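You operate a simulated robot arm through the tools that you are given. There is no shell and no other tool. Be economical: measure what you need, move in short steps, check, and stop when the job is done.

You run a simulated two-armed robot. Do the job below in one go: nothing can be reset, and whatever is moved stays where it is left.

## Task
Clamp the blue stand's motor, check turn and play, and tag which way it turns.
Fine: the gauge box's black knob, then the blue lever; the ring tag with that word goes over the cover's boss, the other tag stays.

It is judged by the outcome, as a careful person would: the job done as asked, and still so three seconds after it is handed in. It fails if anything else is knocked over, pushed out of place, dropped, spilled or broken. Lids that push on must go on centred and level and be pressed home; caps that screw on are set level and turned clockwise until they are tight.

## Robot
Two 7-joint arms with two-finger grippers on one trunk, hanging from a carriage that runs on a gantry, over the field with the corners [421, 2375], [-859, 2376], [-860, -324], [420, -325] (x, y) and turns from -0.838 to 11.17 rad about z. Base frame: it is fixed where the carriage stands at the start and does not move with it; the origin is on the floor, on the carriage's upright axis, x ahead of it, y to its left, z up. Lengths are in mm, angles in rad, forces in N, time in s.
The left shoulder is at the start at [40, 158, 1152], the right one opposite. With the tool pointing down near the work surface each hand reaches from about 100 to 600 mm from the robot's upright axis, wherever it stands, measured 20 degrees to its own side. Places, roughly: black end cover (7x7x4 cm) [400, -200, 900]; blue stand [400, -200, 800]; red-knobbed lever of the blue stand [500, -200, 900]. Payload 1.96 kg a hand.
The TCP of each hand is the grasp point between the finger pads, 20 mm short of the fingertips. In the tool frame z runs along the fingers and y along their closing line. The gripper opens to 72 mm. The gripper's body begins 38 mm behind the TCP.
Orientation is told as [roll, pitch, yaw] about the base's x, y, z axes, in that order, counted from this pose: with the fingers straight down and closing along the base's y, the tool's x points along the base's -x, its y along +y and its z along -z.

## Interface
- The arms move only by the tool apply_moves. It takes "left_series", "right_series" or both (then of equal length, played together; a hand with none holds still); each is a list of rows, each a list of 3 entries, a list of its own where there are three numbers: the gripper command, from -1 (fully open) to 1 (shut), values between in proportion, then the shift along the base's x, y, z in units of 20 mm (1.0 is 20 mm), then the turn, a rotation vector about the base's x, y, z in units of 5 degrees (1.0 is 5 degrees). In form: [[jaw, [x, y, z], [wx, wy, wz]], ...]. A call has 1 to 8 rows; each row shifts and turns the commanded pose from where the row before left it. A call with a number of a shift or a turn outside -1 to 1 is refused whole. Rows are played at 5 a second. More than 50 mm and 0.15 rad between two rows, or a gripper value outside its range, and nothing of the call is played. Where a pose cannot be reached the arm comes as near as it can. A force on the tool above 90 N (or 10 N above the force at the start of the call, whichever is more), or a blocked arm, ends the call early, and 0.2 s more pass. Each finger travels about 45 mm/s and halts on what it meets, pressing with about 20 N; the grip force reading is that of the motor and also rises with nothing between the fingers. The clock runs only during rows and for 0.2 s after the last one: add rows that do not move to give the fingers time. The reply holds the time, the measured pose of the TCP, the force on the tool along the base axes, the opening and the grip force, in the units named above and with some noise, with the torque about the TCP (base axes, N m) and any sound that the robot's microphone picked up.
- Cameras (640 x 400 px; columns grow to the right, rows downward): "scene" is now at [214.3, -31.8, 1508.2]; the picture's right is [-0.74, -0.68, 0.00], its down [-0.56, 0.61, -0.56] and it looks along [0.38, -0.41, -0.83] (base axes); focal length 251 px, centre (320, 200). "left" rides on the left gripper at [71, -19, -82] in its tool frame; the picture's right is [0.26, 0.97, 0.00], its down [-0.67, 0.18, -0.72] and it looks along [-0.69, 0.19, 0.70] (tool axes); focal length 280 px, centre (320, 200). "right" rides on the right gripper at [71, 19, -82] in its tool frame; the picture's right is [-0.26, 0.96, 0.00], its down [-0.67, -0.18, -0.72] and it looks along [-0.69, -0.19, 0.70] (tool axes); focal length 280 px, centre (320, 200). There is no depth. A picture from a camera that has moved, and an enlarged one, comes with that camera's place and axes in the base frame and with its lens. The place of the scene camera against the robot may be out by one fixed shift of up to 25 mm in any direction.
- grab_frame(camera): a new picture of that camera. It takes no simulated time.
- raise_lower(by): slides the trunk up (or, below 0, down) by that many mm; the arms and the scene camera ride with it, the base frame stays. It gives what a move gives, with no picture.
- drive_base(legs): drives the robot by 1 to 6 legs, each [ahead, left, turn to the left] in mm, mm and rad, along the robot's own axes; the way and the turn of a leg run together, so that a leg with both is an arc; at most 1500 mm and 3.142 rad a leg. The arms and the cameras ride along, it lands a little off, and it stops where it bumps. It keeps to its track: a leg is cut to what the track allows. It gives what a move gives.
- turn_head(pan, tilt): turns the head with the scene camera to pan (to the left, within 1.501 rad either way) and tilt (down, from -0.506 to 1.204), counted from straight ahead of the robot. It gives what a move gives.
- close_up(camera, box): a new picture of the part [left, top, right, bottom] of that camera's present view, enlarged. It takes no simulated time.
- sign_off(): hands the job in; it is judged then, once.

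Go step by step. Nothing tells you exact positions but the pictures and the camera data: compare them with the known pose of the tool, close in by small moves and look again before you grip or let go. The budget is 120 turns and 88 pictures, counting those below and the enlarged ones. Unless the task says otherwise, let go and move clear before handing in, and close with one line.

The tools are called after ">>>" as a command line: name --argument value ..., lists and objects as JSON in quotes. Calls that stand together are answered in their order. apply_moves: Moves the arms, as the interface text tells. Its arguments: {"type":"object","properties":{"left_series":{"type":"array","items":{"type":"array"}},"right_series":{"type":"array","items":{"type":"array"}}},"required":[]} The other tools are called the same way: raise_lower (by) slides the trunk up or down; drive_base (legs) drives the base; turn_head (pan, tilt) turns the head that bears the scene camera; grab_frame (camera) takes a picture; close_up (camera, box) takes an enlarged picture of a part of a camera's view; sign_off () hands the job in.

At the start:

```text
clock: 0.0
left_ee_pos: [306.1, -54.2, 1211.1]
left_orientation: [-0.001, -0.002, 0.0]
left_contact_force: [0.1, -0.3, 0.2]
left_ft_torque: [0.01, 0.01, -0.03]
left_width: 71.5
left_grasp_force: 0.2
right_ee_pos: [352.2, -381.2, 1185.0]
right_orientation: [0.0, -0.001, 0.0]
right_contact_force: [-0.2, -0.7, 0.9]
right_ft_torque: [-0.02, -0.01, 0.03]
right_width: 72.1
right_grasp_force: 0.2
trunk travel left (down, up): [-475.0, 365.0]
robot x, y, heading: [-0.3, 1.8, -0.002]
head pan, tilt: [-0.827, 0.981]
```

scene: 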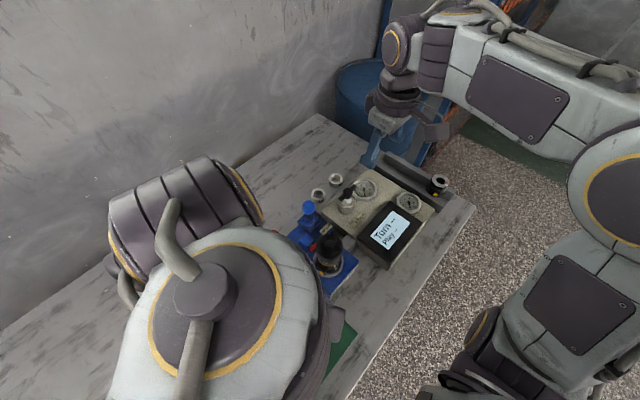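
right: 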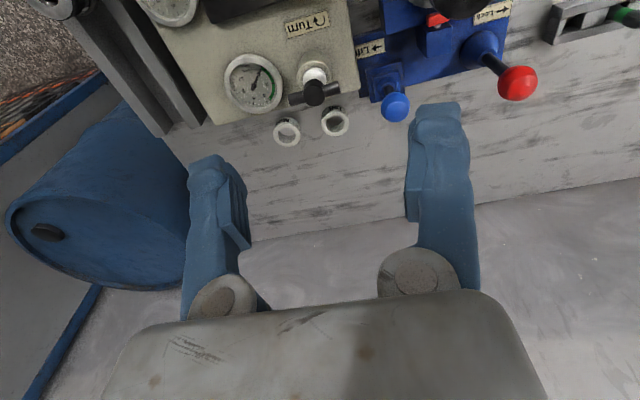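
left: 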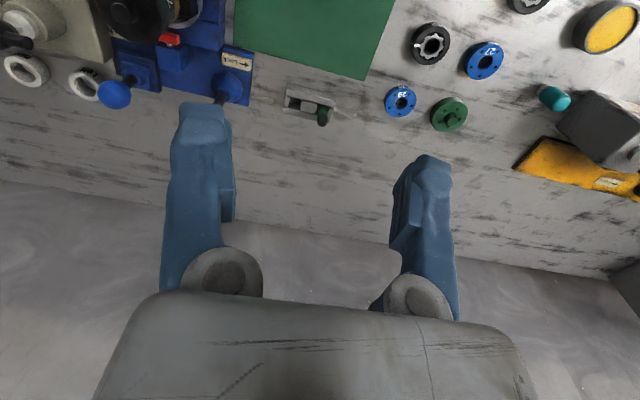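

I see the blue stand, the gauge box with a knob labelled Turn, and two white ring tags. I start with enlarged views to read the labels.

>>> close_up --camera "right" --box '[140, 0, 360, 140]'

>>> close_up --camera "right" --box '[340, 0, 560, 140]'

>>> close_up --camera "scene" --box '[270, 140, 470, 300]'

```text
2.86 times, centred on (250, 70) of right
camera zoom: at [281.6, -362.0, 1265.3], right [0.26, 0.96, 0.0], down [0.67, -0.18, 0.72], along [0.69, -0.19, -0.7], focal length 801 px, centre (520, 571)
```

zoom: 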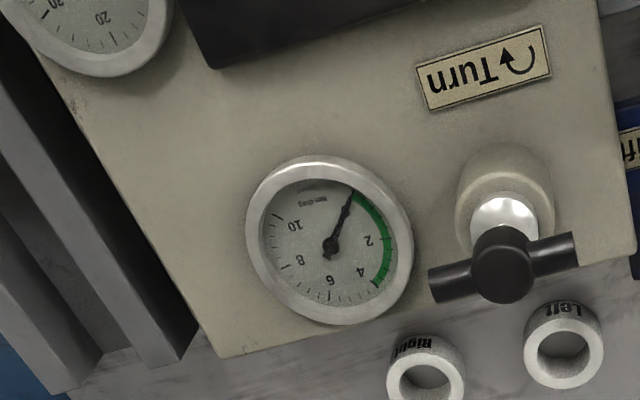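

```text
2.86 times, centred on (450, 70) of right
camera zoom: at [281.6, -362.0, 1265.3], right [0.26, 0.96, 0.0], down [0.67, -0.18, 0.72], along [0.69, -0.19, -0.7], focal length 801 px, centre (-51, 571)
```

zoom: 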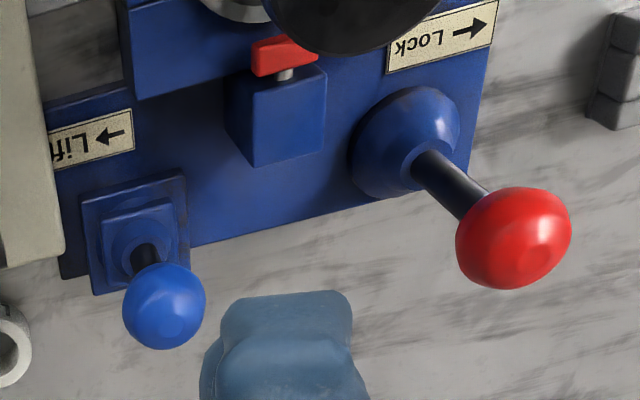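

```text
2.50 times, centred on (370, 220) of scene
camera zoom: at [214.3, -31.8, 1508.2], right [-0.74, -0.68, 0.0], down [-0.56, 0.61, -0.56], along [0.38, -0.41, -0.83], focal length 628 px, centre (195, 150)
```

zoom: 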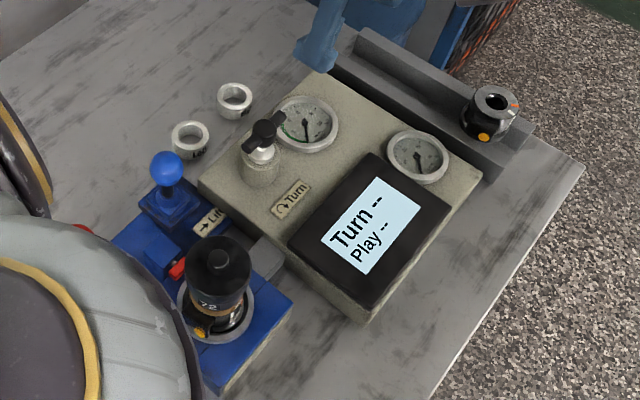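

The red-knobbed lever carries a "Lock" arrow, the blue lever "Lift" and the black T-knob "Turn", and the tags read "Right" and "Left". The tags are out of reach from here, so I shift the carriage a bit ahead and to the right.

>>> drive_base --legs '[[80, -150, 0]]'

```text
clock: 1.5
left_ee_pos: [387.7, -202.6, 1212.2]
left_orientation: [0.002, 0.0, 0.001]
left_contact_force: [0.4, -0.5, 0.1]
left_ft_torque: [-0.03, 0.06, 0.0]
left_width: 71.9
left_grasp_force: 0.1
right_ee_pos: [435.0, -529.4, 1184.1]
right_orientation: [-0.001, 0.001, 0.002]
right_contact_force: [-0.2, 0.3, -0.4]
right_ft_torque: [-0.01, -0.02, 0.01]
right_width: 72.0
right_grasp_force: 0.1
trunk travel left (down, up): [-475.0, 365.0]
robot x, y, heading: [84.8, -148.0, 0.004]
head pan, tilt: [-0.827, 0.981]
```

Next I move the left arm aside and take the right hand back for a second view from another place.

>>> apply_moves --left_series '[[-1, [-0.5, 1, 0], [0, 0, 0]], [-1, [-0.5, 1, 0], [0, 0, 0]], [-1, [-0.5, 1, 0], [0, 0, 0]], [-1, [-0.5, 1, 0], [0, 0, 0]], [-1, [-0.5, 1, 0], [0, 0, 0]], [-1, [-0.5, 1, 0], [0, 0, 0]], [-1, [-0.5, 1, 0], [0, 0, 0]], [-1, [-0.5, 1, 0], [0, 0, 0]]]' --right_series '[[-1, [-1, 1, 0], [0, 0, 0]], [-1, [-1, 1, 0], [0, 0, 0]], [-1, [-1, 1, 0], [0, 0, 0]], [-1, [-1, 1, 0], [0, 0, 0]], [-1, [-1, 1, 0], [0, 0, 0]], [-1, [-1, 1, 0], [0, 0, 0]], [-1, [-1, 1, 0], [0, 0, 0]], [-1, [-1, 1, 0], [0, 0, 0]]]'

>>> grab_frame --camera "right"

>>> grab_frame --camera "scene"

```text
clock: 3.3
left_ee_pos: [308.0, -40.6, 1211.5]
left_orientation: [0.0, 0.0, 0.001]
left_contact_force: [0.0, 0.3, -0.7]
left_ft_torque: [0.01, -0.02, -0.01]
left_width: 72.1
left_grasp_force: 0.1
right_ee_pos: [346.3, -441.8, 1212.5]
right_orientation: [0.028, -0.004, -0.004]
right_contact_force: [0.3, 0.2, -0.6]
right_ft_torque: [0.0, 0.0, -0.02]
right_width: 72.1
right_grasp_force: 0.0
right hand out of reach, approached as far as the arm can: row 5, 6, 7, 8
trunk travel left (down, up): [-475.0, 365.0]
robot x, y, heading: [82.8, -146.4, 0.003]
head pan, tilt: [-0.827, 0.981]
```

```text
81 pictures are left
camera right: at [275.7, -424.0, 1294.5], right [0.26, 0.96, 0.03], down [0.67, -0.2, 0.71], along [0.69, -0.17, -0.7], focal length 280 px, centre (320, 200)
```

right: 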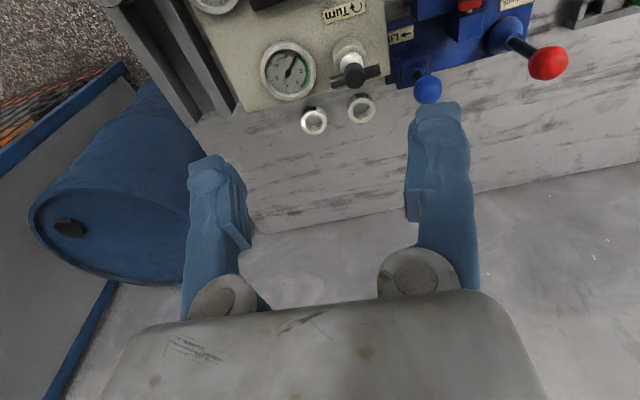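

```text
80 pictures are left
camera scene: at [296.0, -179.9, 1508.2], right [-0.74, -0.68, 0.0], down [-0.56, 0.61, -0.56], along [0.38, -0.41, -0.83], focal length 251 px, centre (320, 200)
```

scene: 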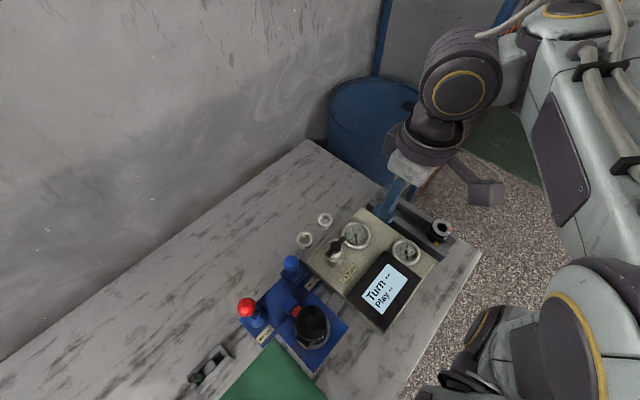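

The knobs are visible but high and far away. I lower the right hand for a nearer view.

>>> apply_moves --right_series '[[-1, [-0.3, 0.9, -1], [0, 0, 0]], [-1, [-0.3, 0.9, -1], [0, 0, 0]], [-1, [-0.3, 0.9, -1], [0, 0, 0]], [-1, [-0.3, 0.9, -1], [0, 0, 0]], [-1, [-0.3, 0.9, -1], [0, 0, 0]], [-1, [-0.3, 0.9, -1], [0, 0, 0]], [-1, [-0.3, 0.5, -1], [0, 0, 0]], [-1, [0, 0, 0], [0, 0, 0]]]'

>>> grab_frame --camera "right"

```text
clock: 5.1
left_ee_pos: [308.9, -42.9, 1211.4]
left_orientation: [0.0, 0.001, 0.002]
left_contact_force: [-0.8, 0.4, -0.8]
left_ft_torque: [-0.01, -0.01, 0.0]
left_width: 71.8
left_grasp_force: 0.0
right_ee_pos: [401.9, -379.7, 1101.5]
right_orientation: [0.042, 0.002, -0.01]
right_contact_force: [0.4, -0.2, 0.4]
right_ft_torque: [-0.01, -0.03, 0.0]
right_width: 71.9
right_grasp_force: 0.0
right hand out of reach, approached as far as the arm can: row 1, 2, 3, 4, 5, 6, 7
trunk travel left (down, up): [-475.0, 365.0]
robot x, y, heading: [80.9, -148.3, 0.002]
head pan, tilt: [-0.827, 0.981]
```

```text
79 pictures are left
camera right: at [330.9, -364.3, 1183.3], right [0.27, 0.96, 0.04], down [0.67, -0.22, 0.71], along [0.69, -0.16, -0.71], focal length 280 px, centre (320, 200)
```

right: 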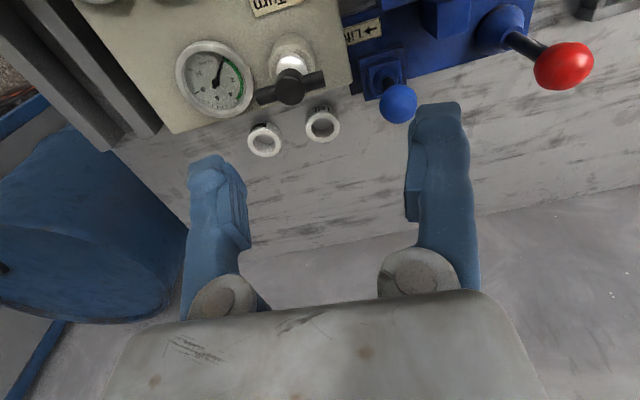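

The arm cannot fold in close at this height, so I move the carriage back and to the right instead and look again.

>>> drive_base --legs '[[-70, -140, 0]]'

>>> grab_frame --camera "left"

>>> grab_frame --camera "right"

>>> grab_frame --camera "scene"

```text
clock: 6.5
left_ee_pos: [239.3, -183.0, 1211.1]
left_orientation: [0.001, 0.001, 0.004]
left_contact_force: [-0.6, 0.3, 0.1]
left_ft_torque: [-0.01, 0.02, -0.03]
left_width: 72.0
left_grasp_force: 0.0
right_ee_pos: [332.0, -520.1, 1102.1]
right_orientation: [0.042, 0.004, -0.003]
right_contact_force: [0.7, 0.0, -0.1]
right_ft_torque: [0.04, -0.03, -0.02]
right_width: 72.0
right_grasp_force: 0.0
trunk travel left (down, up): [-475.0, 365.0]
robot x, y, heading: [15.7, -284.7, 0.002]
head pan, tilt: [-0.827, 0.981]
```

```text
78 pictures are left
camera left: at [166.9, -201.8, 1292.3], right [-0.27, 0.96, 0.0], down [0.67, 0.19, 0.72], along [0.69, 0.19, -0.7], focal length 280 px, centre (320, 200)
```

left: 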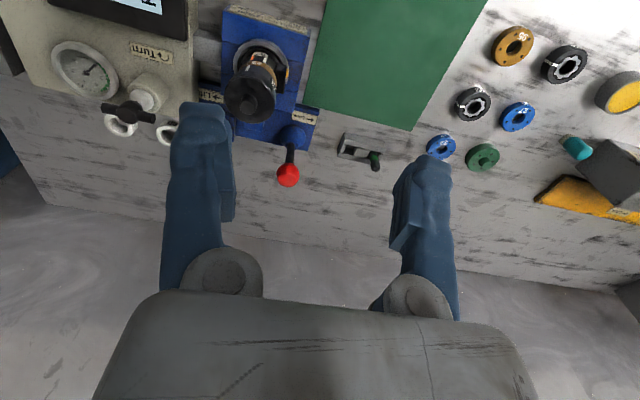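

```text
77 pictures are left
camera right: at [262.3, -504.0, 1184.0], right [0.26, 0.96, 0.04], down [0.67, -0.21, 0.71], along [0.69, -0.16, -0.71], focal length 280 px, centre (320, 200)
```

right: 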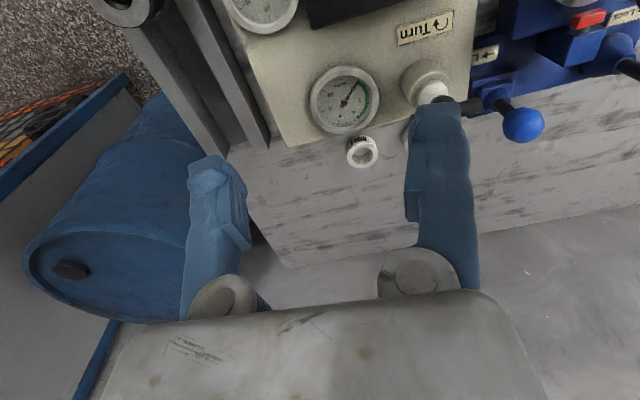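

```text
76 pictures are left
camera scene: at [227.1, -320.5, 1508.1], right [-0.73, -0.68, 0.0], down [-0.57, 0.61, -0.56], along [0.38, -0.41, -0.83], focal length 251 px, centre (320, 200)
```

scene: 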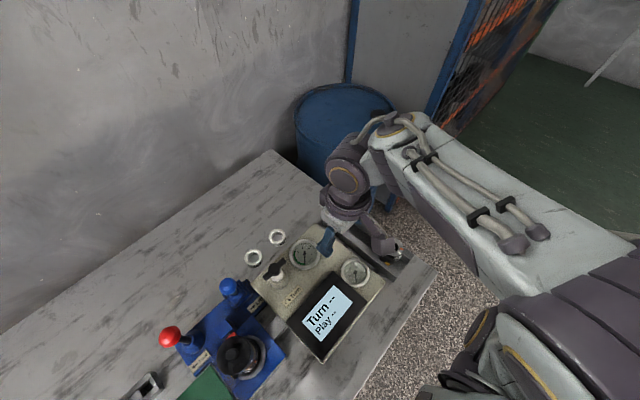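

I now have rough positions: red knob about [480,-171,930], blue knob about [487,-312,906]. I need enlarged views to understand how the levers move.

>>> close_up --camera "left" --box '[190, 0, 350, 200]'

>>> close_up --camera "scene" --box '[140, 220, 340, 400]'

```text
2.00 times, centred on (270, 100) of left
camera zoom: at [166.9, -201.8, 1292.3], right [-0.27, 0.96, 0.0], down [0.67, 0.19, 0.72], along [0.69, 0.19, -0.7], focal length 561 px, centre (420, 400)
```

zoom: 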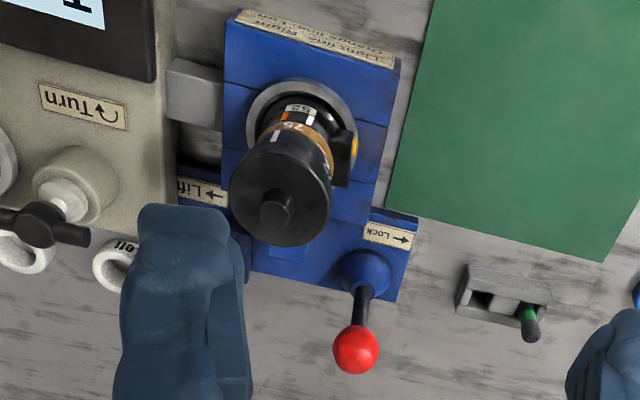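

```text
2.22 times, centred on (240, 310) of scene
camera zoom: at [227.1, -320.5, 1508.1], right [-0.73, -0.68, 0.0], down [-0.57, 0.61, -0.56], along [0.38, -0.41, -0.83], focal length 558 px, centre (498, -44)
```

zoom: 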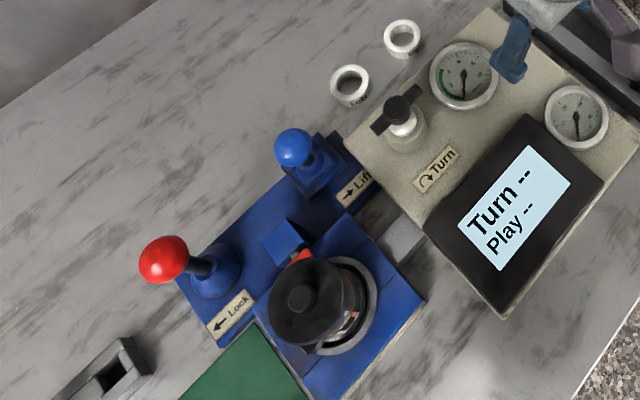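

The Lock arrow points to +y and the Lift arrow to -y. I want to read the label on the stand's front and see the arrows sharply.

>>> close_up --camera "left" --box '[240, 0, 310, 40]'

>>> close_up --camera "left" --box '[220, 60, 330, 130]'

>>> close_up --camera "right" --box '[340, 60, 460, 180]'

```text
9.14 times, centred on (275, 20) of left
camera zoom: at [166.9, -201.8, 1292.3], right [-0.27, 0.96, 0.0], down [0.67, 0.19, 0.72], along [0.69, 0.19, -0.7], focal length 2564 px, centre (731, 1846)
```

zoom: 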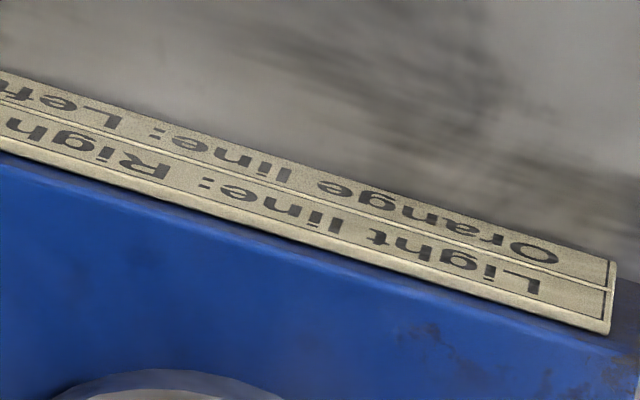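

```text
5.71 times, centred on (275, 95) of left
camera zoom: at [166.9, -201.8, 1292.3], right [-0.27, 0.96, 0.0], down [0.67, 0.19, 0.72], along [0.69, 0.19, -0.7], focal length 1602 px, centre (577, 800)
```

zoom: 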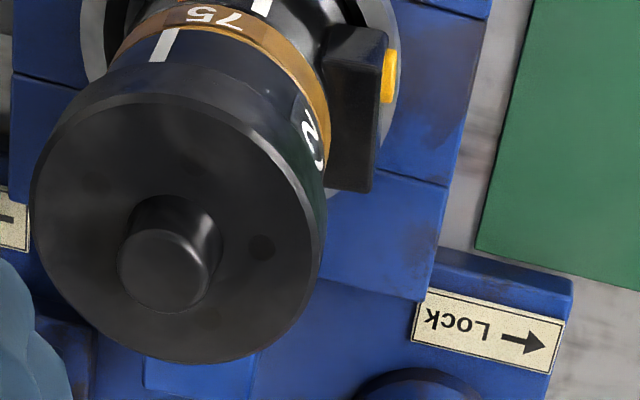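

```text
3.33 times, centred on (400, 120) of right
camera zoom: at [262.3, -504.0, 1184.0], right [0.26, 0.96, 0.04], down [0.67, -0.21, 0.71], along [0.69, -0.16, -0.71], focal length 935 px, centre (53, 467)
```

zoom: 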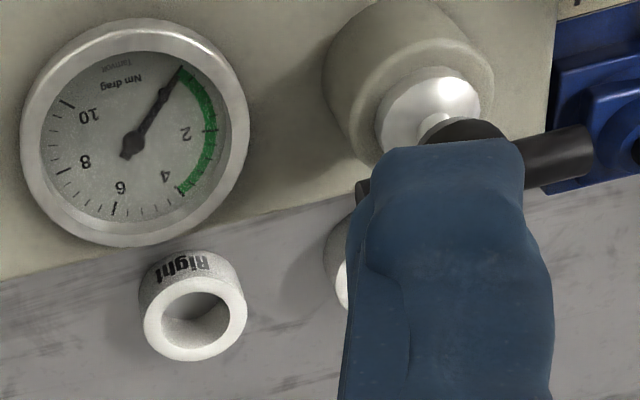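

The front label reads "Light line: Right, Orange line: Left", so the motor's line marks tell the direction. I zoom on the motor's sides.

>>> close_up --camera "left" --box '[220, 35, 310, 95]'

>>> close_up --camera "scene" --box '[205, 320, 275, 385]'

```text
6.67 times, centred on (265, 65) of left
camera zoom: at [166.9, -201.8, 1292.3], right [-0.27, 0.96, 0.0], down [0.67, 0.19, 0.72], along [0.69, 0.19, -0.7], focal length 1869 px, centre (687, 1100)
```

zoom: 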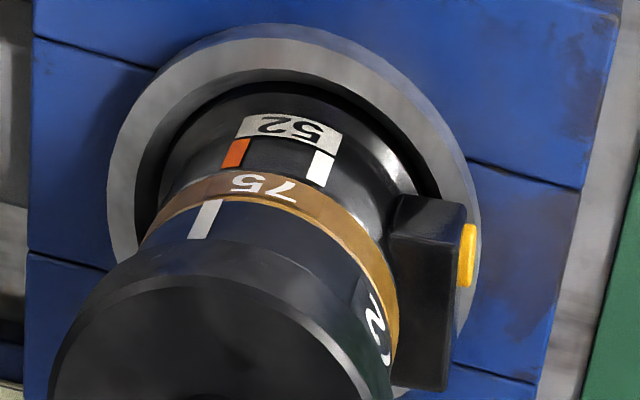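

```text
6.15 times, centred on (240, 352) of scene
camera zoom: at [227.1, -320.5, 1508.1], right [-0.73, -0.68, 0.0], down [-0.57, 0.61, -0.56], along [0.38, -0.41, -0.83], focal length 1545 px, centre (812, -738)
```

zoom: 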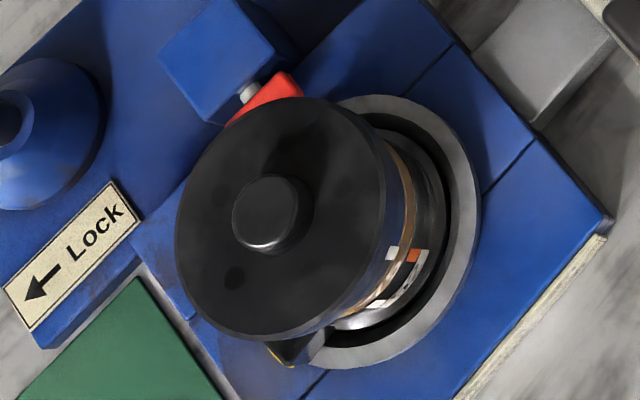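

The cover's line currently points at the orange mark. I take the left hand with closed fingers towards the -y side of the red knob to push it along the Lock arrow (+y).

>>> apply_moves --left_series '[[1, [1, -0.25, -0.8], [0, 0, 0]], [1, [1, -0.25, -0.8], [0, 0, 0]], [1, [1, -0.25, -0.8], [0, 0, 0]], [1, [1, -0.25, -0.8], [0, 0, 0]], [1, [1, -0.25, -0.8], [0, 0, 0]], [1, [1, -0.25, -0.8], [0, 0, 0]], [1, [1, -0.25, -0.8], [0, 0, 0]], [1, [1, -0.25, -0.8], [0, 0, 0]]]'

>>> grab_frame --camera "left"

```text
clock: 8.3
left_ee_pos: [397.5, -224.4, 1083.7]
left_orientation: [0.001, 0.001, 0.004]
left_contact_force: [-0.2, 0.1, -0.8]
left_ft_torque: [0.01, 0.01, -0.01]
left_width: 0.0
left_grasp_force: 20.0
right_ee_pos: [333.9, -519.6, 1101.6]
right_orientation: [0.052, 0.001, -0.004]
right_contact_force: [0.3, -0.4, 0.2]
right_ft_torque: [-0.02, -0.01, 0.03]
right_width: 71.9
right_grasp_force: 0.1
trunk travel left (down, up): [-475.0, 365.0]
robot x, y, heading: [12.8, -288.2, 0.003]
head pan, tilt: [-0.827, 0.981]
```

```text
68 pictures are left
camera left: at [327.1, -242.3, 1165.1], right [-0.27, 0.96, 0.0], down [0.67, 0.19, 0.72], along [0.69, 0.19, -0.7], focal length 280 px, centre (320, 200)
```

left: 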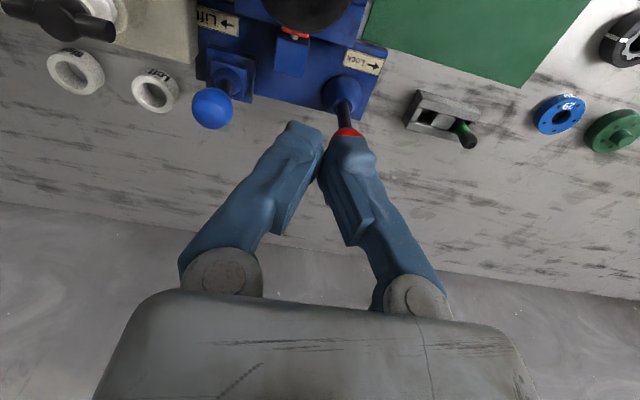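

The red knob lies just ahead of the fingers, about [475,-174,930]. I descend beside it on its -y side.

>>> apply_moves --left_series '[[1, [1, 0, -1], [0, 0, 0]], [1, [1, 0, -1], [0, 0, 0]], [1, [1, 0, -1], [0, 0, 0]], [1, [0.9, 0, -1], [0, 0, 0]], [1, [0, 0, -1], [0, 0, 0]], [1, [0, 0, -1], [0, 0, 0]], [1, [0, 0, -1], [0, 0, 0]], [1, [0, 0, -0.9], [0, 0, 0]]]'

>>> grab_frame --camera "left"

>>> close_up --camera "scene" --box '[120, 220, 320, 400]'

```text
clock: 10.1
left_ee_pos: [478.1, -223.2, 927.6]
left_orientation: [-0.001, -0.001, 0.006]
left_contact_force: [0.0, -0.4, -0.7]
left_ft_torque: [0.02, 0.0, -0.01]
left_width: 0.0
left_grasp_force: 19.8
right_ee_pos: [332.8, -519.3, 1100.7]
right_orientation: [0.051, 0.0, -0.004]
right_contact_force: [-0.4, -0.1, -0.3]
right_ft_torque: [0.02, 0.0, -0.01]
right_width: 72.2
right_grasp_force: 0.1
trunk travel left (down, up): [-475.0, 365.0]
robot x, y, heading: [11.8, -289.2, 0.004]
head pan, tilt: [-0.827, 0.981]
```

```text
67 pictures are left
camera left: at [406.5, -242.7, 1008.1], right [-0.27, 0.96, 0.0], down [0.67, 0.19, 0.72], along [0.69, 0.19, -0.7], focal length 280 px, centre (320, 200)
```

left: 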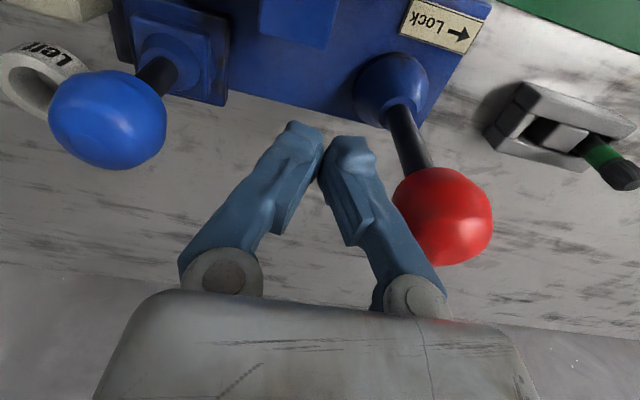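

```text
2.22 times, centred on (220, 310) of scene
camera zoom: at [227.2, -320.3, 1508.2], right [-0.73, -0.68, 0.0], down [-0.57, 0.61, -0.56], along [0.38, -0.41, -0.83], focal length 558 px, centre (542, -44)
```

zoom: 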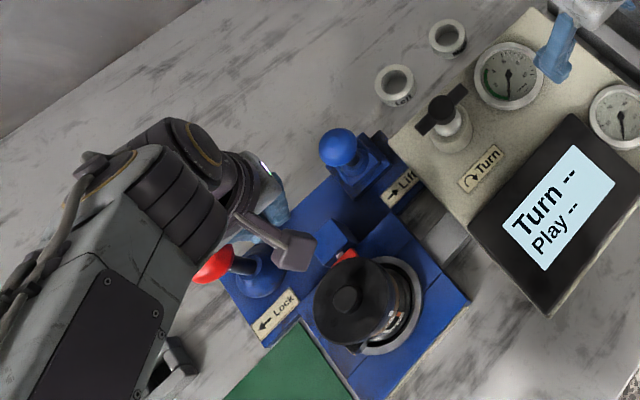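

The red ball is at [476,-172,933] with a radius of about 19 mm. I push gently along +y and then look.

>>> apply_moves --left_series '[[1, [0, 0.5, 0], [0, 0, 0]], [1, [0, 0.5, 0], [0, 0, 0]], [1, [0, 0.5, 0], [0, 0, 0]], [1, [0, 0.5, 0], [0, 0, 0]]]'

>>> grab_frame --camera "left"

```text
clock: 11.1
left_ee_pos: [477.0, -182.8, 926.1]
left_orientation: [-0.001, -0.001, 0.003]
left_contact_force: [0.9, -0.1, -0.2]
left_ft_torque: [-0.04, -0.02, 0.01]
left_width: 0.0
left_grasp_force: 19.7
right_ee_pos: [333.7, -520.4, 1102.2]
right_orientation: [0.051, 0.001, -0.005]
right_contact_force: [-1.0, 0.0, 0.1]
right_ft_torque: [-0.02, 0.03, -0.06]
right_width: 72.3
right_grasp_force: 0.0
trunk travel left (down, up): [-475.0, 365.0]
robot x, y, heading: [12.0, -288.1, 0.006]
head pan, tilt: [-0.827, 0.981]
```

```text
65 pictures are left
camera left: at [405.4, -201.3, 1006.8], right [-0.27, 0.96, 0.0], down [0.67, 0.19, 0.72], along [0.69, 0.19, -0.7], focal length 280 px, centre (320, 200)
```

left: 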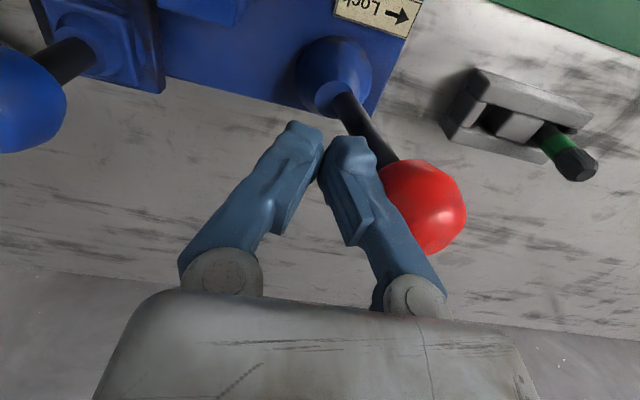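

The lever tilts towards +y with little force. I go on, following it slightly downward.

>>> apply_moves --left_series '[[1, [0, 0.5, -0.2], [0, 0, 0]], [1, [0, 0.5, -0.2], [0, 0, 0]], [1, [0, 0.5, -0.2], [0, 0, 0]]]'

>>> grab_frame --camera "left"

```text
clock: 11.9
left_ee_pos: [475.7, -156.8, 913.9]
left_orientation: [-0.006, -0.003, 0.0]
left_contact_force: [-1.4, -13.8, 11.3]
left_ft_torque: [0.34, -0.07, 0.01]
left_width: 0.0
left_grasp_force: 20.3
right_ee_pos: [332.1, -522.5, 1102.4]
right_orientation: [0.049, -0.001, -0.005]
right_contact_force: [-0.1, -0.4, 0.5]
right_ft_torque: [0.02, 0.0, 0.03]
right_width: 72.3
right_grasp_force: 0.0
trunk travel left (down, up): [-475.0, 365.0]
robot x, y, heading: [11.7, -287.7, 0.004]
head pan, tilt: [-0.827, 0.981]
```

```text
64 pictures are left
camera left: at [404.2, -174.5, 995.1], right [-0.26, 0.96, 0.0], down [0.67, 0.19, 0.72], along [0.69, 0.18, -0.7], focal length 280 px, centre (320, 200)
```

left: 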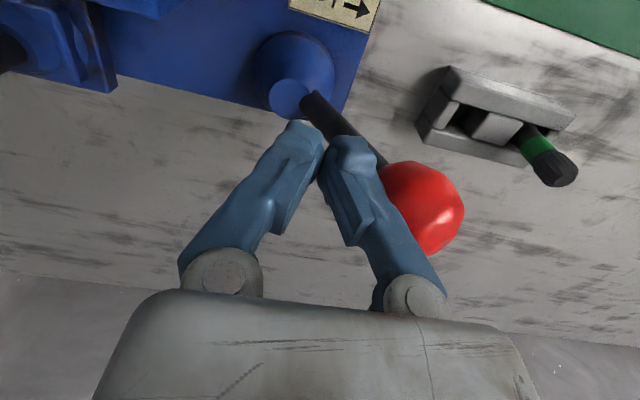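

There is now a 14 N reaction. I push a little further to see whether that is the end stop.

>>> apply_moves --left_series '[[1, [0, 0.5, 0.1], [0, 0, 0]], [1, [0, 0.3, 0], [0, 0, 0]]]'

>>> grab_frame --camera "left"

>>> close_up --camera "scene" --box '[120, 220, 320, 400]'

```text
clock: 12.5
left_ee_pos: [475.1, -155.7, 912.9]
left_orientation: [-0.022, 0.001, -0.011]
left_contact_force: [0.0, -58.0, 0.3]
left_ft_torque: [0.46, -0.04, -0.18]
left_width: 0.0
left_grasp_force: 19.7
right_ee_pos: [332.6, -529.8, 1104.1]
right_orientation: [0.043, 0.0, -0.006]
right_contact_force: [0.5, -0.9, 0.1]
right_ft_torque: [0.01, -0.01, -0.04]
right_width: 71.8
right_grasp_force: 0.1
trunk travel left (down, up): [-475.0, 365.0]
robot x, y, heading: [12.6, -290.3, -0.003]
head pan, tilt: [-0.827, 0.981]
```

```text
63 pictures are left
camera left: at [403.9, -171.4, 996.0], right [-0.25, 0.97, -0.02], down [0.68, 0.19, 0.71], along [0.69, 0.16, -0.7], focal length 280 px, centre (320, 200)
```

left: 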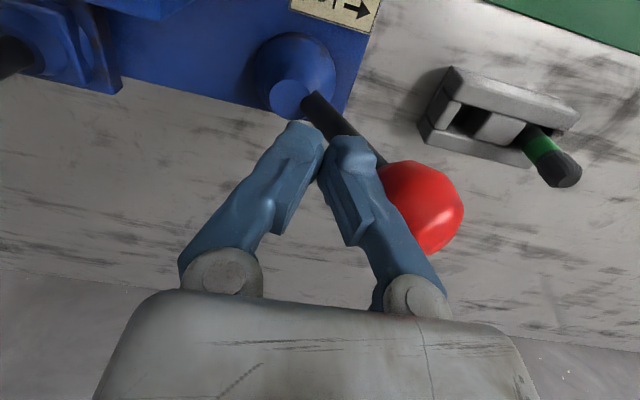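

```text
2.22 times, centred on (220, 310) of scene
camera zoom: at [227.1, -327.5, 1508.6], right [-0.73, -0.68, 0.01], down [-0.56, 0.61, -0.56], along [0.38, -0.42, -0.83], focal length 558 px, centre (542, -44)
```

zoom: 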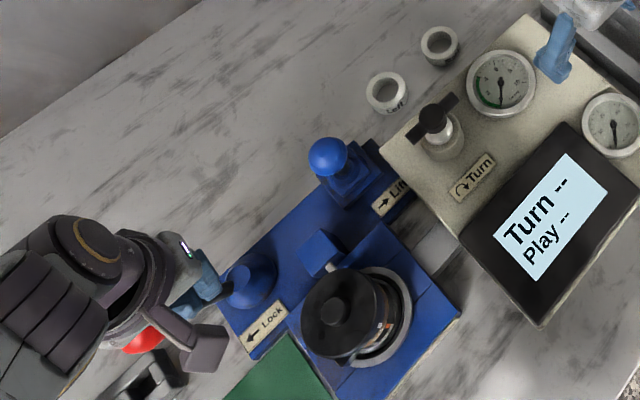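

58 N with no travel means the lever is at its stop, and the red pin has moved into the motor. I back off and rise, then check that it stays locked.

>>> apply_moves --left_series '[[1, [0, -1, 0], [0, 0, 0]], [1, [0, -0.8, 0.4], [0, 0, 0]], [1, [0, -0.4, 1], [0, 0, 0]], [1, [0, 0, 1], [0, 0, 0]], [1, [0, 0, 1], [0, 0, 0]], [1, [-0.5, 0.5, 1], [0, 0, 0]], [1, [-0.5, 1, 1], [0, 0, 0]], [1, [-0.5, 1, 1], [0, 0, 0]]]'

>>> grab_frame --camera "scene"

>>> grab_frame --camera "left"

```text
clock: 14.3
left_ee_pos: [445.6, -131.7, 1044.3]
left_orientation: [0.002, 0.0, 0.004]
left_contact_force: [-0.7, 0.5, 0.2]
left_ft_torque: [0.01, 0.01, -0.02]
left_width: 0.0
left_grasp_force: 20.0
right_ee_pos: [333.7, -519.8, 1102.0]
right_orientation: [0.051, 0.001, -0.004]
right_contact_force: [-0.5, -0.2, 0.5]
right_ft_torque: [0.02, 0.04, 0.03]
right_width: 71.9
right_grasp_force: 0.0
trunk travel left (down, up): [-475.0, 365.0]
robot x, y, heading: [17.2, -288.1, 0.008]
head pan, tilt: [-0.827, 0.981]
```

```text
61 pictures are left
camera scene: at [227.2, -320.1, 1508.1], right [-0.73, -0.68, 0.0], down [-0.57, 0.61, -0.56], along [0.38, -0.41, -0.83], focal length 251 px, centre (320, 200)
```

scene: 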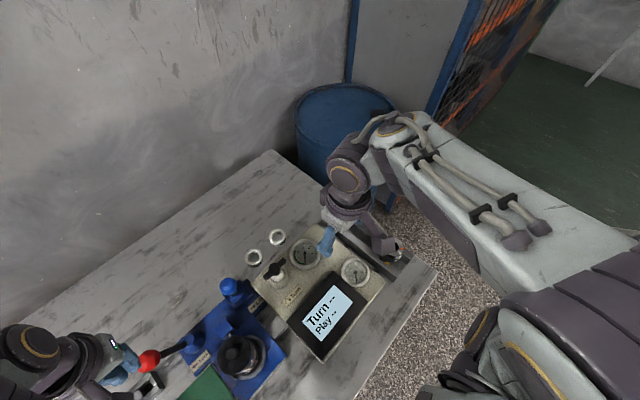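

```text
60 pictures are left
camera left: at [373.9, -149.8, 1125.2], right [-0.27, 0.96, 0.0], down [0.67, 0.19, 0.72], along [0.69, 0.19, -0.7], focal length 280 px, centre (320, 200)
```

left: 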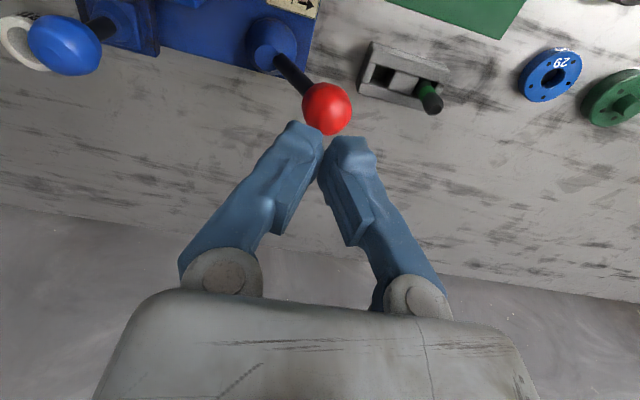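

The lever stays locked. Next is the T-knob at about [432,-412,923]; I zoom on the arrow while the left arm clears and the right hand turns its fingers to close along x.

>>> apply_moves --left_series '[[1, [-0.5, 0.5, 0.5], [0, 0, 0]], [1, [-0.5, 0.5, 0.5], [0, 0, 0]], [1, [-0.5, 0.5, 0.5], [0, 0, 0]], [1, [-0.5, 0.5, 0.5], [0, 0, 0]], [1, [-0.5, 0.5, 0.5], [0, 0, 0]], [1, [-0.5, 0.5, 0.5], [0, 0, 0]], [1, [-0.5, 0.5, 0.5], [0, 0, 0]], [1, [-0.5, 0.5, 0.5], [0, 0, 0]]]' --right_series '[[-1, [0.3, 0.3, 0], [0, 0, 1]], [-1, [0.3, 0.3, 0], [0, 0, 1]], [-1, [0.3, 0.3, 0], [0, 0, 1]], [-1, [0.3, 0.3, 0], [0, 0, 1]], [-1, [0.3, 0.3, 0], [0, 0, 1]], [-1, [0.3, 0.3, 0], [0, 0, 1]], [-1, [0.3, 0.3, 0], [0, 0, 1]], [-1, [0.3, 0.3, 0], [0, 0, 1]]]'

>>> close_up --camera "scene" --box '[225, 220, 385, 360]'

```text
clock: 16.1
left_ee_pos: [366.9, -49.4, 1124.0]
left_orientation: [0.0, 0.0, 0.006]
left_contact_force: [0.4, 0.3, 0.2]
left_ft_torque: [-0.02, -0.01, 0.01]
left_width: 0.0
left_grasp_force: 20.0
right_ee_pos: [380.7, -472.7, 1102.1]
right_orientation: [0.041, 0.002, 0.697]
right_contact_force: [-0.4, 0.6, 0.5]
right_ft_torque: [0.0, 0.01, 0.02]
right_width: 72.2
right_grasp_force: 0.0
trunk travel left (down, up): [-475.0, 365.0]
robot x, y, heading: [11.3, -286.7, 0.005]
head pan, tilt: [-0.827, 0.981]
```

```text
2.86 times, centred on (305, 290) of scene
camera zoom: at [227.3, -320.1, 1508.2], right [-0.73, -0.68, 0.0], down [-0.57, 0.61, -0.56], along [0.38, -0.41, -0.83], focal length 717 px, centre (363, -57)
```

zoom: 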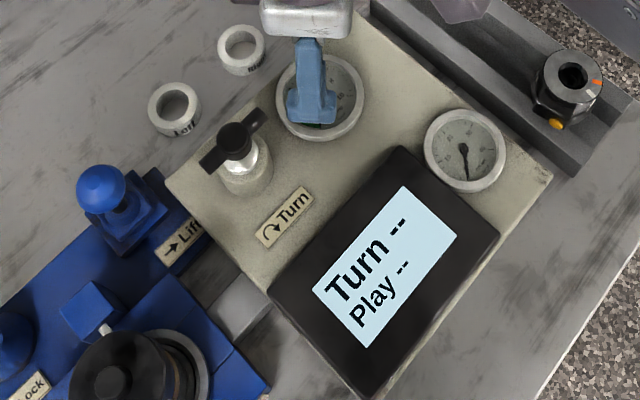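

The arrow is clockwise. I keep turning the right hand to 90° and bring it above the knob.

>>> apply_moves --right_series '[[-1, [0.3, 0.35, 0], [0, 0, 1]], [-1, [0.3, 0.35, 0], [0, 0, 1]], [-1, [0.3, 0.35, 0], [0, 0, 1]], [-1, [0.3, 0.35, 0], [0, 0, 1]], [-1, [0.3, 0.35, 0], [0, 0, 1]], [-1, [0.3, 0.35, -0.5], [0, 0, 1]], [-1, [0.3, 0.35, -0.5], [0, 0, 1]], [-1, [0.3, 0.35, -0.5], [0, 0, 1]]]'

>>> grab_frame --camera "right"

```text
clock: 17.9
left_ee_pos: [367.1, -50.3, 1123.1]
left_orientation: [0.0, 0.0, 0.004]
left_contact_force: [-0.1, 0.1, 0.0]
left_ft_torque: [-0.01, -0.02, 0.01]
left_width: 0.3
left_grasp_force: 19.6
right_ee_pos: [429.3, -412.5, 1073.0]
right_orientation: [0.042, 0.001, 1.394]
right_contact_force: [0.1, 0.1, 0.0]
right_ft_torque: [-0.01, -0.01, 0.04]
right_width: 71.8
right_grasp_force: 0.2
trunk travel left (down, up): [-475.0, 365.0]
robot x, y, heading: [6.2, -289.0, 0.002]
head pan, tilt: [-0.827, 0.981]
```

```text
58 pictures are left
camera right: at [401.9, -480.9, 1155.0], right [-0.9, 0.43, 0.04], down [0.33, 0.63, 0.71], along [0.28, 0.65, -0.71], focal length 280 px, centre (320, 200)
```

right: 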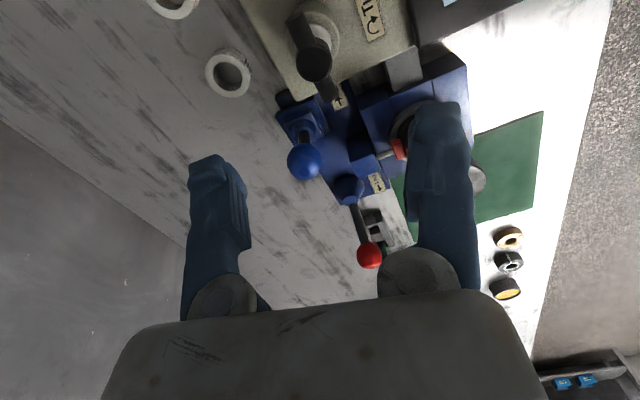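

The knob hub is at [430,-410,924] and the fingers are already square to the bar. I straighten the tilt and descend to just above it.

>>> apply_moves --right_series '[[-1, [0, 0.1, -1], [-0.08, -0.47, 0]], [-1, [0, 0, -1], [0, 0, 0]], [-1, [0, 0, -1], [0, 0, 0]], [-1, [0, 0, -1], [0, 0, 0]], [-1, [0, 0, -1], [0, 0, 0]], [-1, [0, 0, -0.5], [0, 0, 0]]]'

>>> grab_frame --camera "right"

>>> grab_frame --camera "left"

```text
clock: 19.3
left_ee_pos: [366.6, -50.2, 1122.7]
left_orientation: [0.0, 0.001, 0.005]
left_contact_force: [-0.5, -0.1, 0.0]
left_ft_torque: [0.0, 0.01, 0.04]
left_width: 0.0
left_grasp_force: 19.9
right_ee_pos: [428.0, -413.4, 962.0]
right_orientation: [0.0, 0.004, 1.395]
right_contact_force: [0.4, -0.6, 0.0]
right_ft_torque: [-0.01, -0.04, 0.02]
right_width: 72.0
right_grasp_force: 0.0
trunk travel left (down, up): [-475.0, 365.0]
robot x, y, heading: [14.2, -287.0, 0.004]
head pan, tilt: [-0.827, 0.981]
```

```text
57 pictures are left
camera right: at [397.4, -480.3, 1043.4], right [-0.9, 0.43, 0.0], down [0.3, 0.63, 0.71], along [0.31, 0.64, -0.7], focal length 280 px, centre (320, 200)
```

right: 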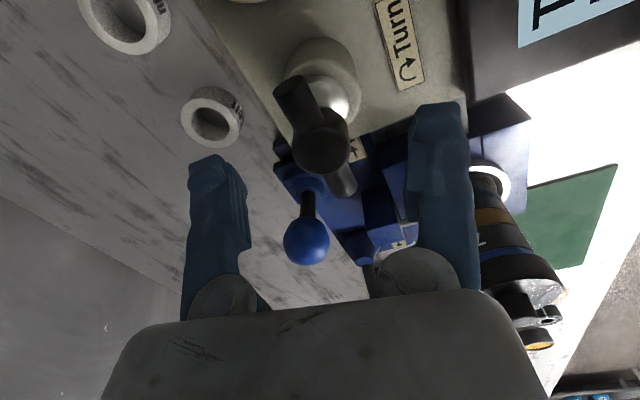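

```text
56 pictures are left
camera left: at [295.1, -68.9, 1203.9], right [-0.27, 0.96, 0.0], down [0.67, 0.19, 0.72], along [0.69, 0.19, -0.7], focal length 280 px, centre (320, 200)
```

left: 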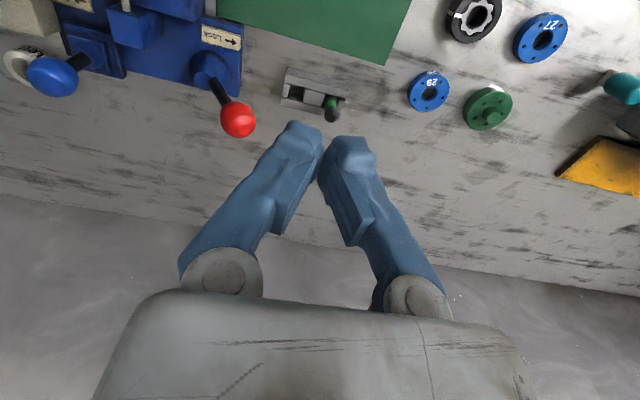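

Hub confirmed at [431,-409,924]. I grip the bar's -y arm 22 mm from the hub, so I can swing it round with a positive hold.

>>> apply_moves --right_series '[[-1, [0, -0.9, -0.8], [0, 0, 0]], [-1, [0, 0, -1], [0, 0, 0]], [-0.3, [0, 0, 0], [0, 0, 0]], [0.3, [0, 0, 0], [0, 0, 0]], [1, [0, 0, 0], [0, 0, 0]], [1, [0, 0, 0], [0, 0, 0]], [1, [0, 0, 0], [0, 0, 0]]]'

>>> grab_frame --camera "right"

```text
clock: 20.9
left_ee_pos: [366.6, -51.0, 1122.7]
left_orientation: [-0.001, 0.0, 0.003]
left_contact_force: [0.4, -0.1, -0.3]
left_ft_torque: [-0.03, -0.02, 0.01]
left_width: 0.0
left_grasp_force: 19.9
right_ee_pos: [427.6, -434.0, 925.1]
right_orientation: [0.004, 0.002, 1.393]
right_contact_force: [-3.1, -3.0, -6.8]
right_ft_torque: [0.01, -0.02, 0.13]
right_width: 7.1
right_grasp_force: 29.7
trunk travel left (down, up): [-475.0, 365.0]
robot x, y, heading: [10.0, -289.1, -0.002]
head pan, tilt: [-0.827, 0.981]
```

```text
55 pictures are left
camera right: at [396.7, -499.8, 1006.3], right [-0.9, 0.43, 0.0], down [0.3, 0.63, 0.71], along [0.3, 0.65, -0.7], focal length 280 px, centre (320, 200)
```

right: 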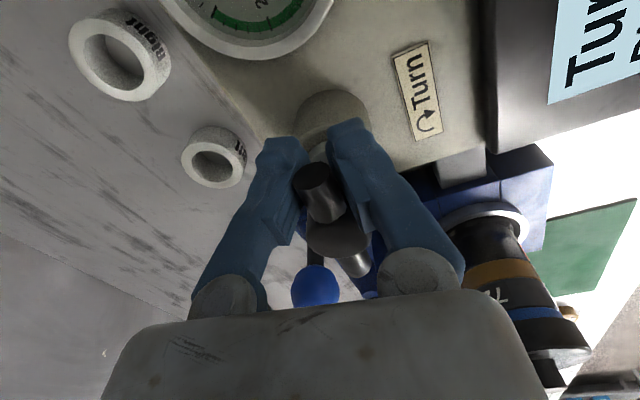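

The bar is gripped but it sits about 9 mm above the TCP. I open a little, rise 8 mm and grip again.

>>> apply_moves --right_series '[[0, [0, 0, 0], [0, 0, 0]], [0, [0, 0, 0], [0, 0, 0]], [0, [0, 0, 0.45], [0, 0, 0]], [1, [0, 0, 0], [0, 0, 0]], [1, [0, 0, 0], [0, 0, 0]], [1, [0, 0, 0], [0, 0, 0]]]'

>>> close_up --camera "right" --box '[180, 80, 480, 310]'

```text
clock: 22.3
left_ee_pos: [365.8, -50.3, 1123.3]
left_orientation: [0.0, 0.0, 0.005]
left_contact_force: [-0.8, 0.1, 0.4]
left_ft_torque: [0.02, -0.01, -0.01]
left_width: 0.0
left_grasp_force: 20.0
right_ee_pos: [427.8, -432.0, 933.3]
right_orientation: [0.004, 0.0, 1.391]
right_contact_force: [-0.1, -0.3, -12.6]
right_ft_torque: [0.14, 0.01, 0.1]
right_width: 11.8
right_grasp_force: 36.1
trunk travel left (down, up): [-475.0, 365.0]
robot x, y, heading: [14.6, -286.5, 0.002]
head pan, tilt: [-0.827, 0.981]
```

```text
1.74 times, centred on (330, 195) of right
camera zoom: at [396.7, -498.5, 1014.5], right [-0.9, 0.43, 0.0], down [0.3, 0.63, 0.71], along [0.3, 0.65, -0.7], focal length 488 px, centre (303, 209)
```

zoom: 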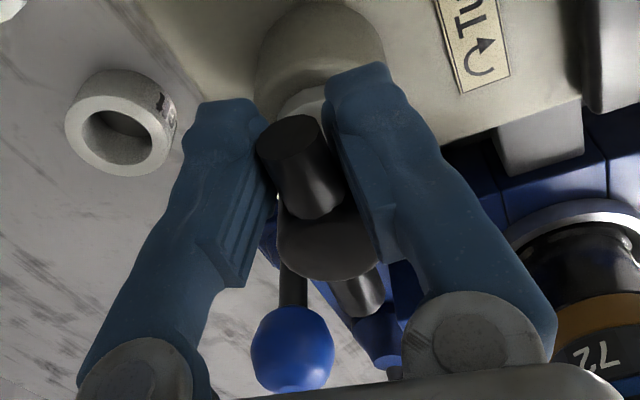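

Width is now 11.8 mm but there is still a downward wedge force, so I raise 5 mm more and regrip.

>>> apply_moves --right_series '[[0, [0, 0, 0], [0, 0, 0]], [0, [0, 0, 0], [0, 0, 0]], [0, [0, 0, 0.25], [0, 0, 0]], [1, [0, 0, 0], [0, 0, 0]], [1, [0, 0, 0], [0, 0, 0]], [1, [0, 0, 0], [0, 0, 0]]]'

```text
clock: 23.7
left_ee_pos: [365.9, -50.3, 1123.9]
left_orientation: [0.0, 0.001, 0.004]
left_contact_force: [-0.7, 0.0, -0.4]
left_ft_torque: [-0.06, -0.01, 0.01]
left_width: 0.0
left_grasp_force: 20.1
right_ee_pos: [427.6, -431.7, 938.5]
right_orientation: [0.002, 0.001, 1.392]
right_contact_force: [-2.9, 0.7, -3.2]
right_ft_torque: [0.11, 0.01, 0.14]
right_width: 16.1
right_grasp_force: 38.6
trunk travel left (down, up): [-475.0, 365.0]
robot x, y, heading: [13.3, -292.0, 0.004]
head pan, tilt: [-0.827, 0.981]
```

The bar is now held at its full 16 mm width. I swing it clockwise by 40° about the hub in one arc and check the display.

>>> apply_moves --right_series '[[1, [-0.099, 0.02, 0], [0, 0, -1]], [1, [-0.097, 0.028, 0], [0, 0, -1]], [1, [-0.094, 0.036, 0], [0, 0, -1]], [1, [-0.09, 0.0445, 0], [0, 0, -1]], [1, [-0.086, 0.051, 0], [0, 0, -1]], [1, [-0.0815, 0.059, 0], [0, 0, -1]], [1, [-0.0755, 0.066, 0], [0, 0, -1]], [1, [-0.07, 0.072, 0], [0, 0, -1]]]'

>>> close_up --camera "scene" --box '[200, 220, 400, 380]'

```text
clock: 25.5
left_ee_pos: [364.9, -49.9, 1123.4]
left_orientation: [0.001, 0.0, 0.003]
left_contact_force: [-0.5, -0.3, -0.3]
left_ft_torque: [-0.01, 0.01, 0.01]
left_width: 0.0
left_grasp_force: 20.1
right_ee_pos: [414.0, -424.0, 938.6]
right_orientation: [0.002, 0.004, 0.692]
right_contact_force: [0.2, -5.3, -25.1]
right_ft_torque: [-0.08, 0.0, -0.04]
right_width: 15.2
right_grasp_force: 40.1
trunk travel left (down, up): [-475.0, 365.0]
robot x, y, heading: [8.6, -290.5, 0.0]
head pan, tilt: [-0.827, 0.981]
```

```text
2.50 times, centred on (300, 300) of scene
camera zoom: at [226.4, -320.5, 1507.8], right [-0.73, -0.68, 0.0], down [-0.57, 0.61, -0.56], along [0.38, -0.41, -0.83], focal length 628 px, centre (370, -50)
```

zoom: 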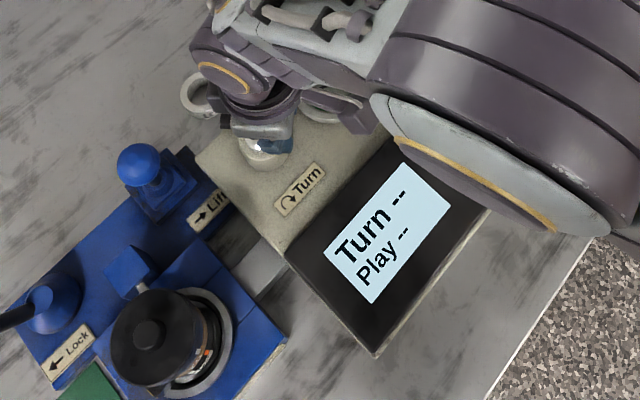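

There is a downward pull on the hand, maybe because the knob screws down. I look with the hand camera before going on.

>>> grab_frame --camera "right"

```text
52 pictures are left
camera right: at [347.0, -454.6, 1020.1], right [-0.41, 0.91, 0.0], down [0.64, 0.29, 0.71], along [0.65, 0.3, -0.7], focal length 280 px, centre (320, 200)
```

right: 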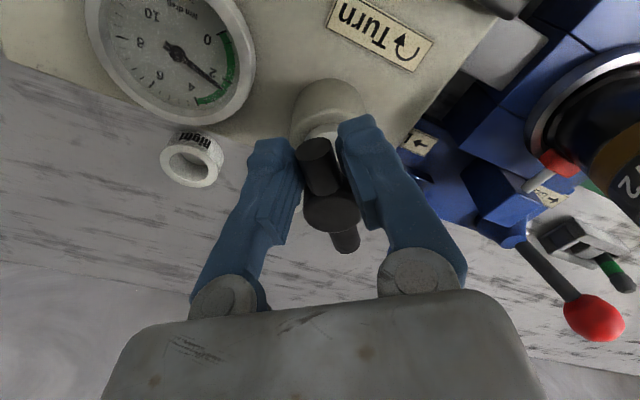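

The knob turned with the hand and the gauge needle moved in the green. I go on another 40°, easing down a little.

>>> apply_moves --right_series '[[1, [-0.063, 0.078, -0.08], [0, 0, -1]], [1, [-0.056, 0.083, -0.02], [0, 0, -1]], [1, [-0.049, 0.088, -0.02], [0, 0, -1]], [1, [-0.041, 0.092, -0.02], [0, 0, -1]], [1, [-0.033, 0.095, -0.02], [0, 0, -1]], [1, [-0.024, 0.097, 0], [0, 0, -1]], [1, [-0.016, 0.1, 0], [0, 0, -1]], [1, [-0.007, 0.1, 0], [0, 0, -1]]]'

>>> grab_frame --camera "right"

>>> close_up --camera "scene" --box '[200, 220, 400, 380]'

```text
clock: 27.3
left_ee_pos: [367.6, -50.1, 1123.3]
left_orientation: [0.0, 0.001, 0.001]
left_contact_force: [-0.1, -0.1, 1.0]
left_ft_torque: [0.01, 0.01, -0.01]
left_width: 0.0
left_grasp_force: 20.2
right_ee_pos: [408.0, -409.3, 935.5]
right_orientation: [-0.001, 0.001, -0.006]
right_contact_force: [8.3, -2.9, -28.3]
right_ft_torque: [-0.03, -0.08, -0.05]
right_width: 13.0
right_grasp_force: 40.0
trunk travel left (down, up): [-475.0, 365.0]
robot x, y, heading: [10.4, -289.0, 0.004]
head pan, tilt: [-0.827, 0.981]
```

```text
51 pictures are left
camera right: at [338.2, -390.2, 1017.2], right [0.27, 0.96, 0.0], down [0.67, -0.19, 0.71], along [0.69, -0.19, -0.7], focal length 280 px, centre (320, 200)
```

right: 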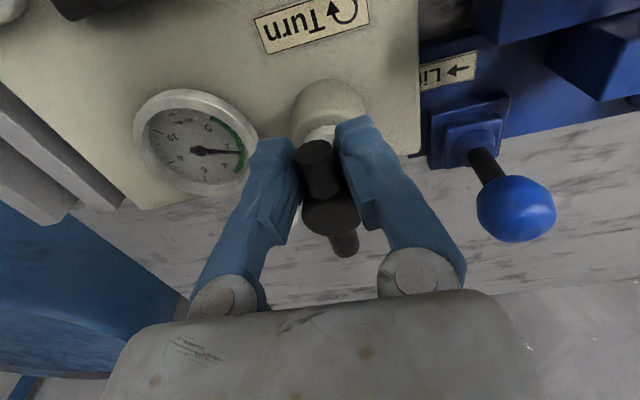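

```text
2.50 times, centred on (300, 300) of scene
camera zoom: at [227.3, -320.3, 1507.8], right [-0.73, -0.68, 0.0], down [-0.57, 0.61, -0.56], along [0.38, -0.41, -0.83], focal length 628 px, centre (370, -50)
```

zoom: 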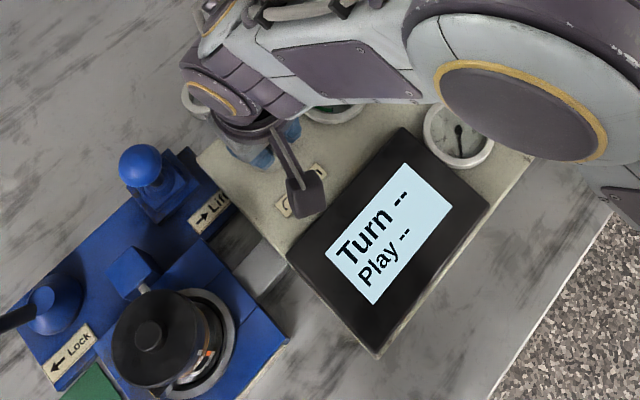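

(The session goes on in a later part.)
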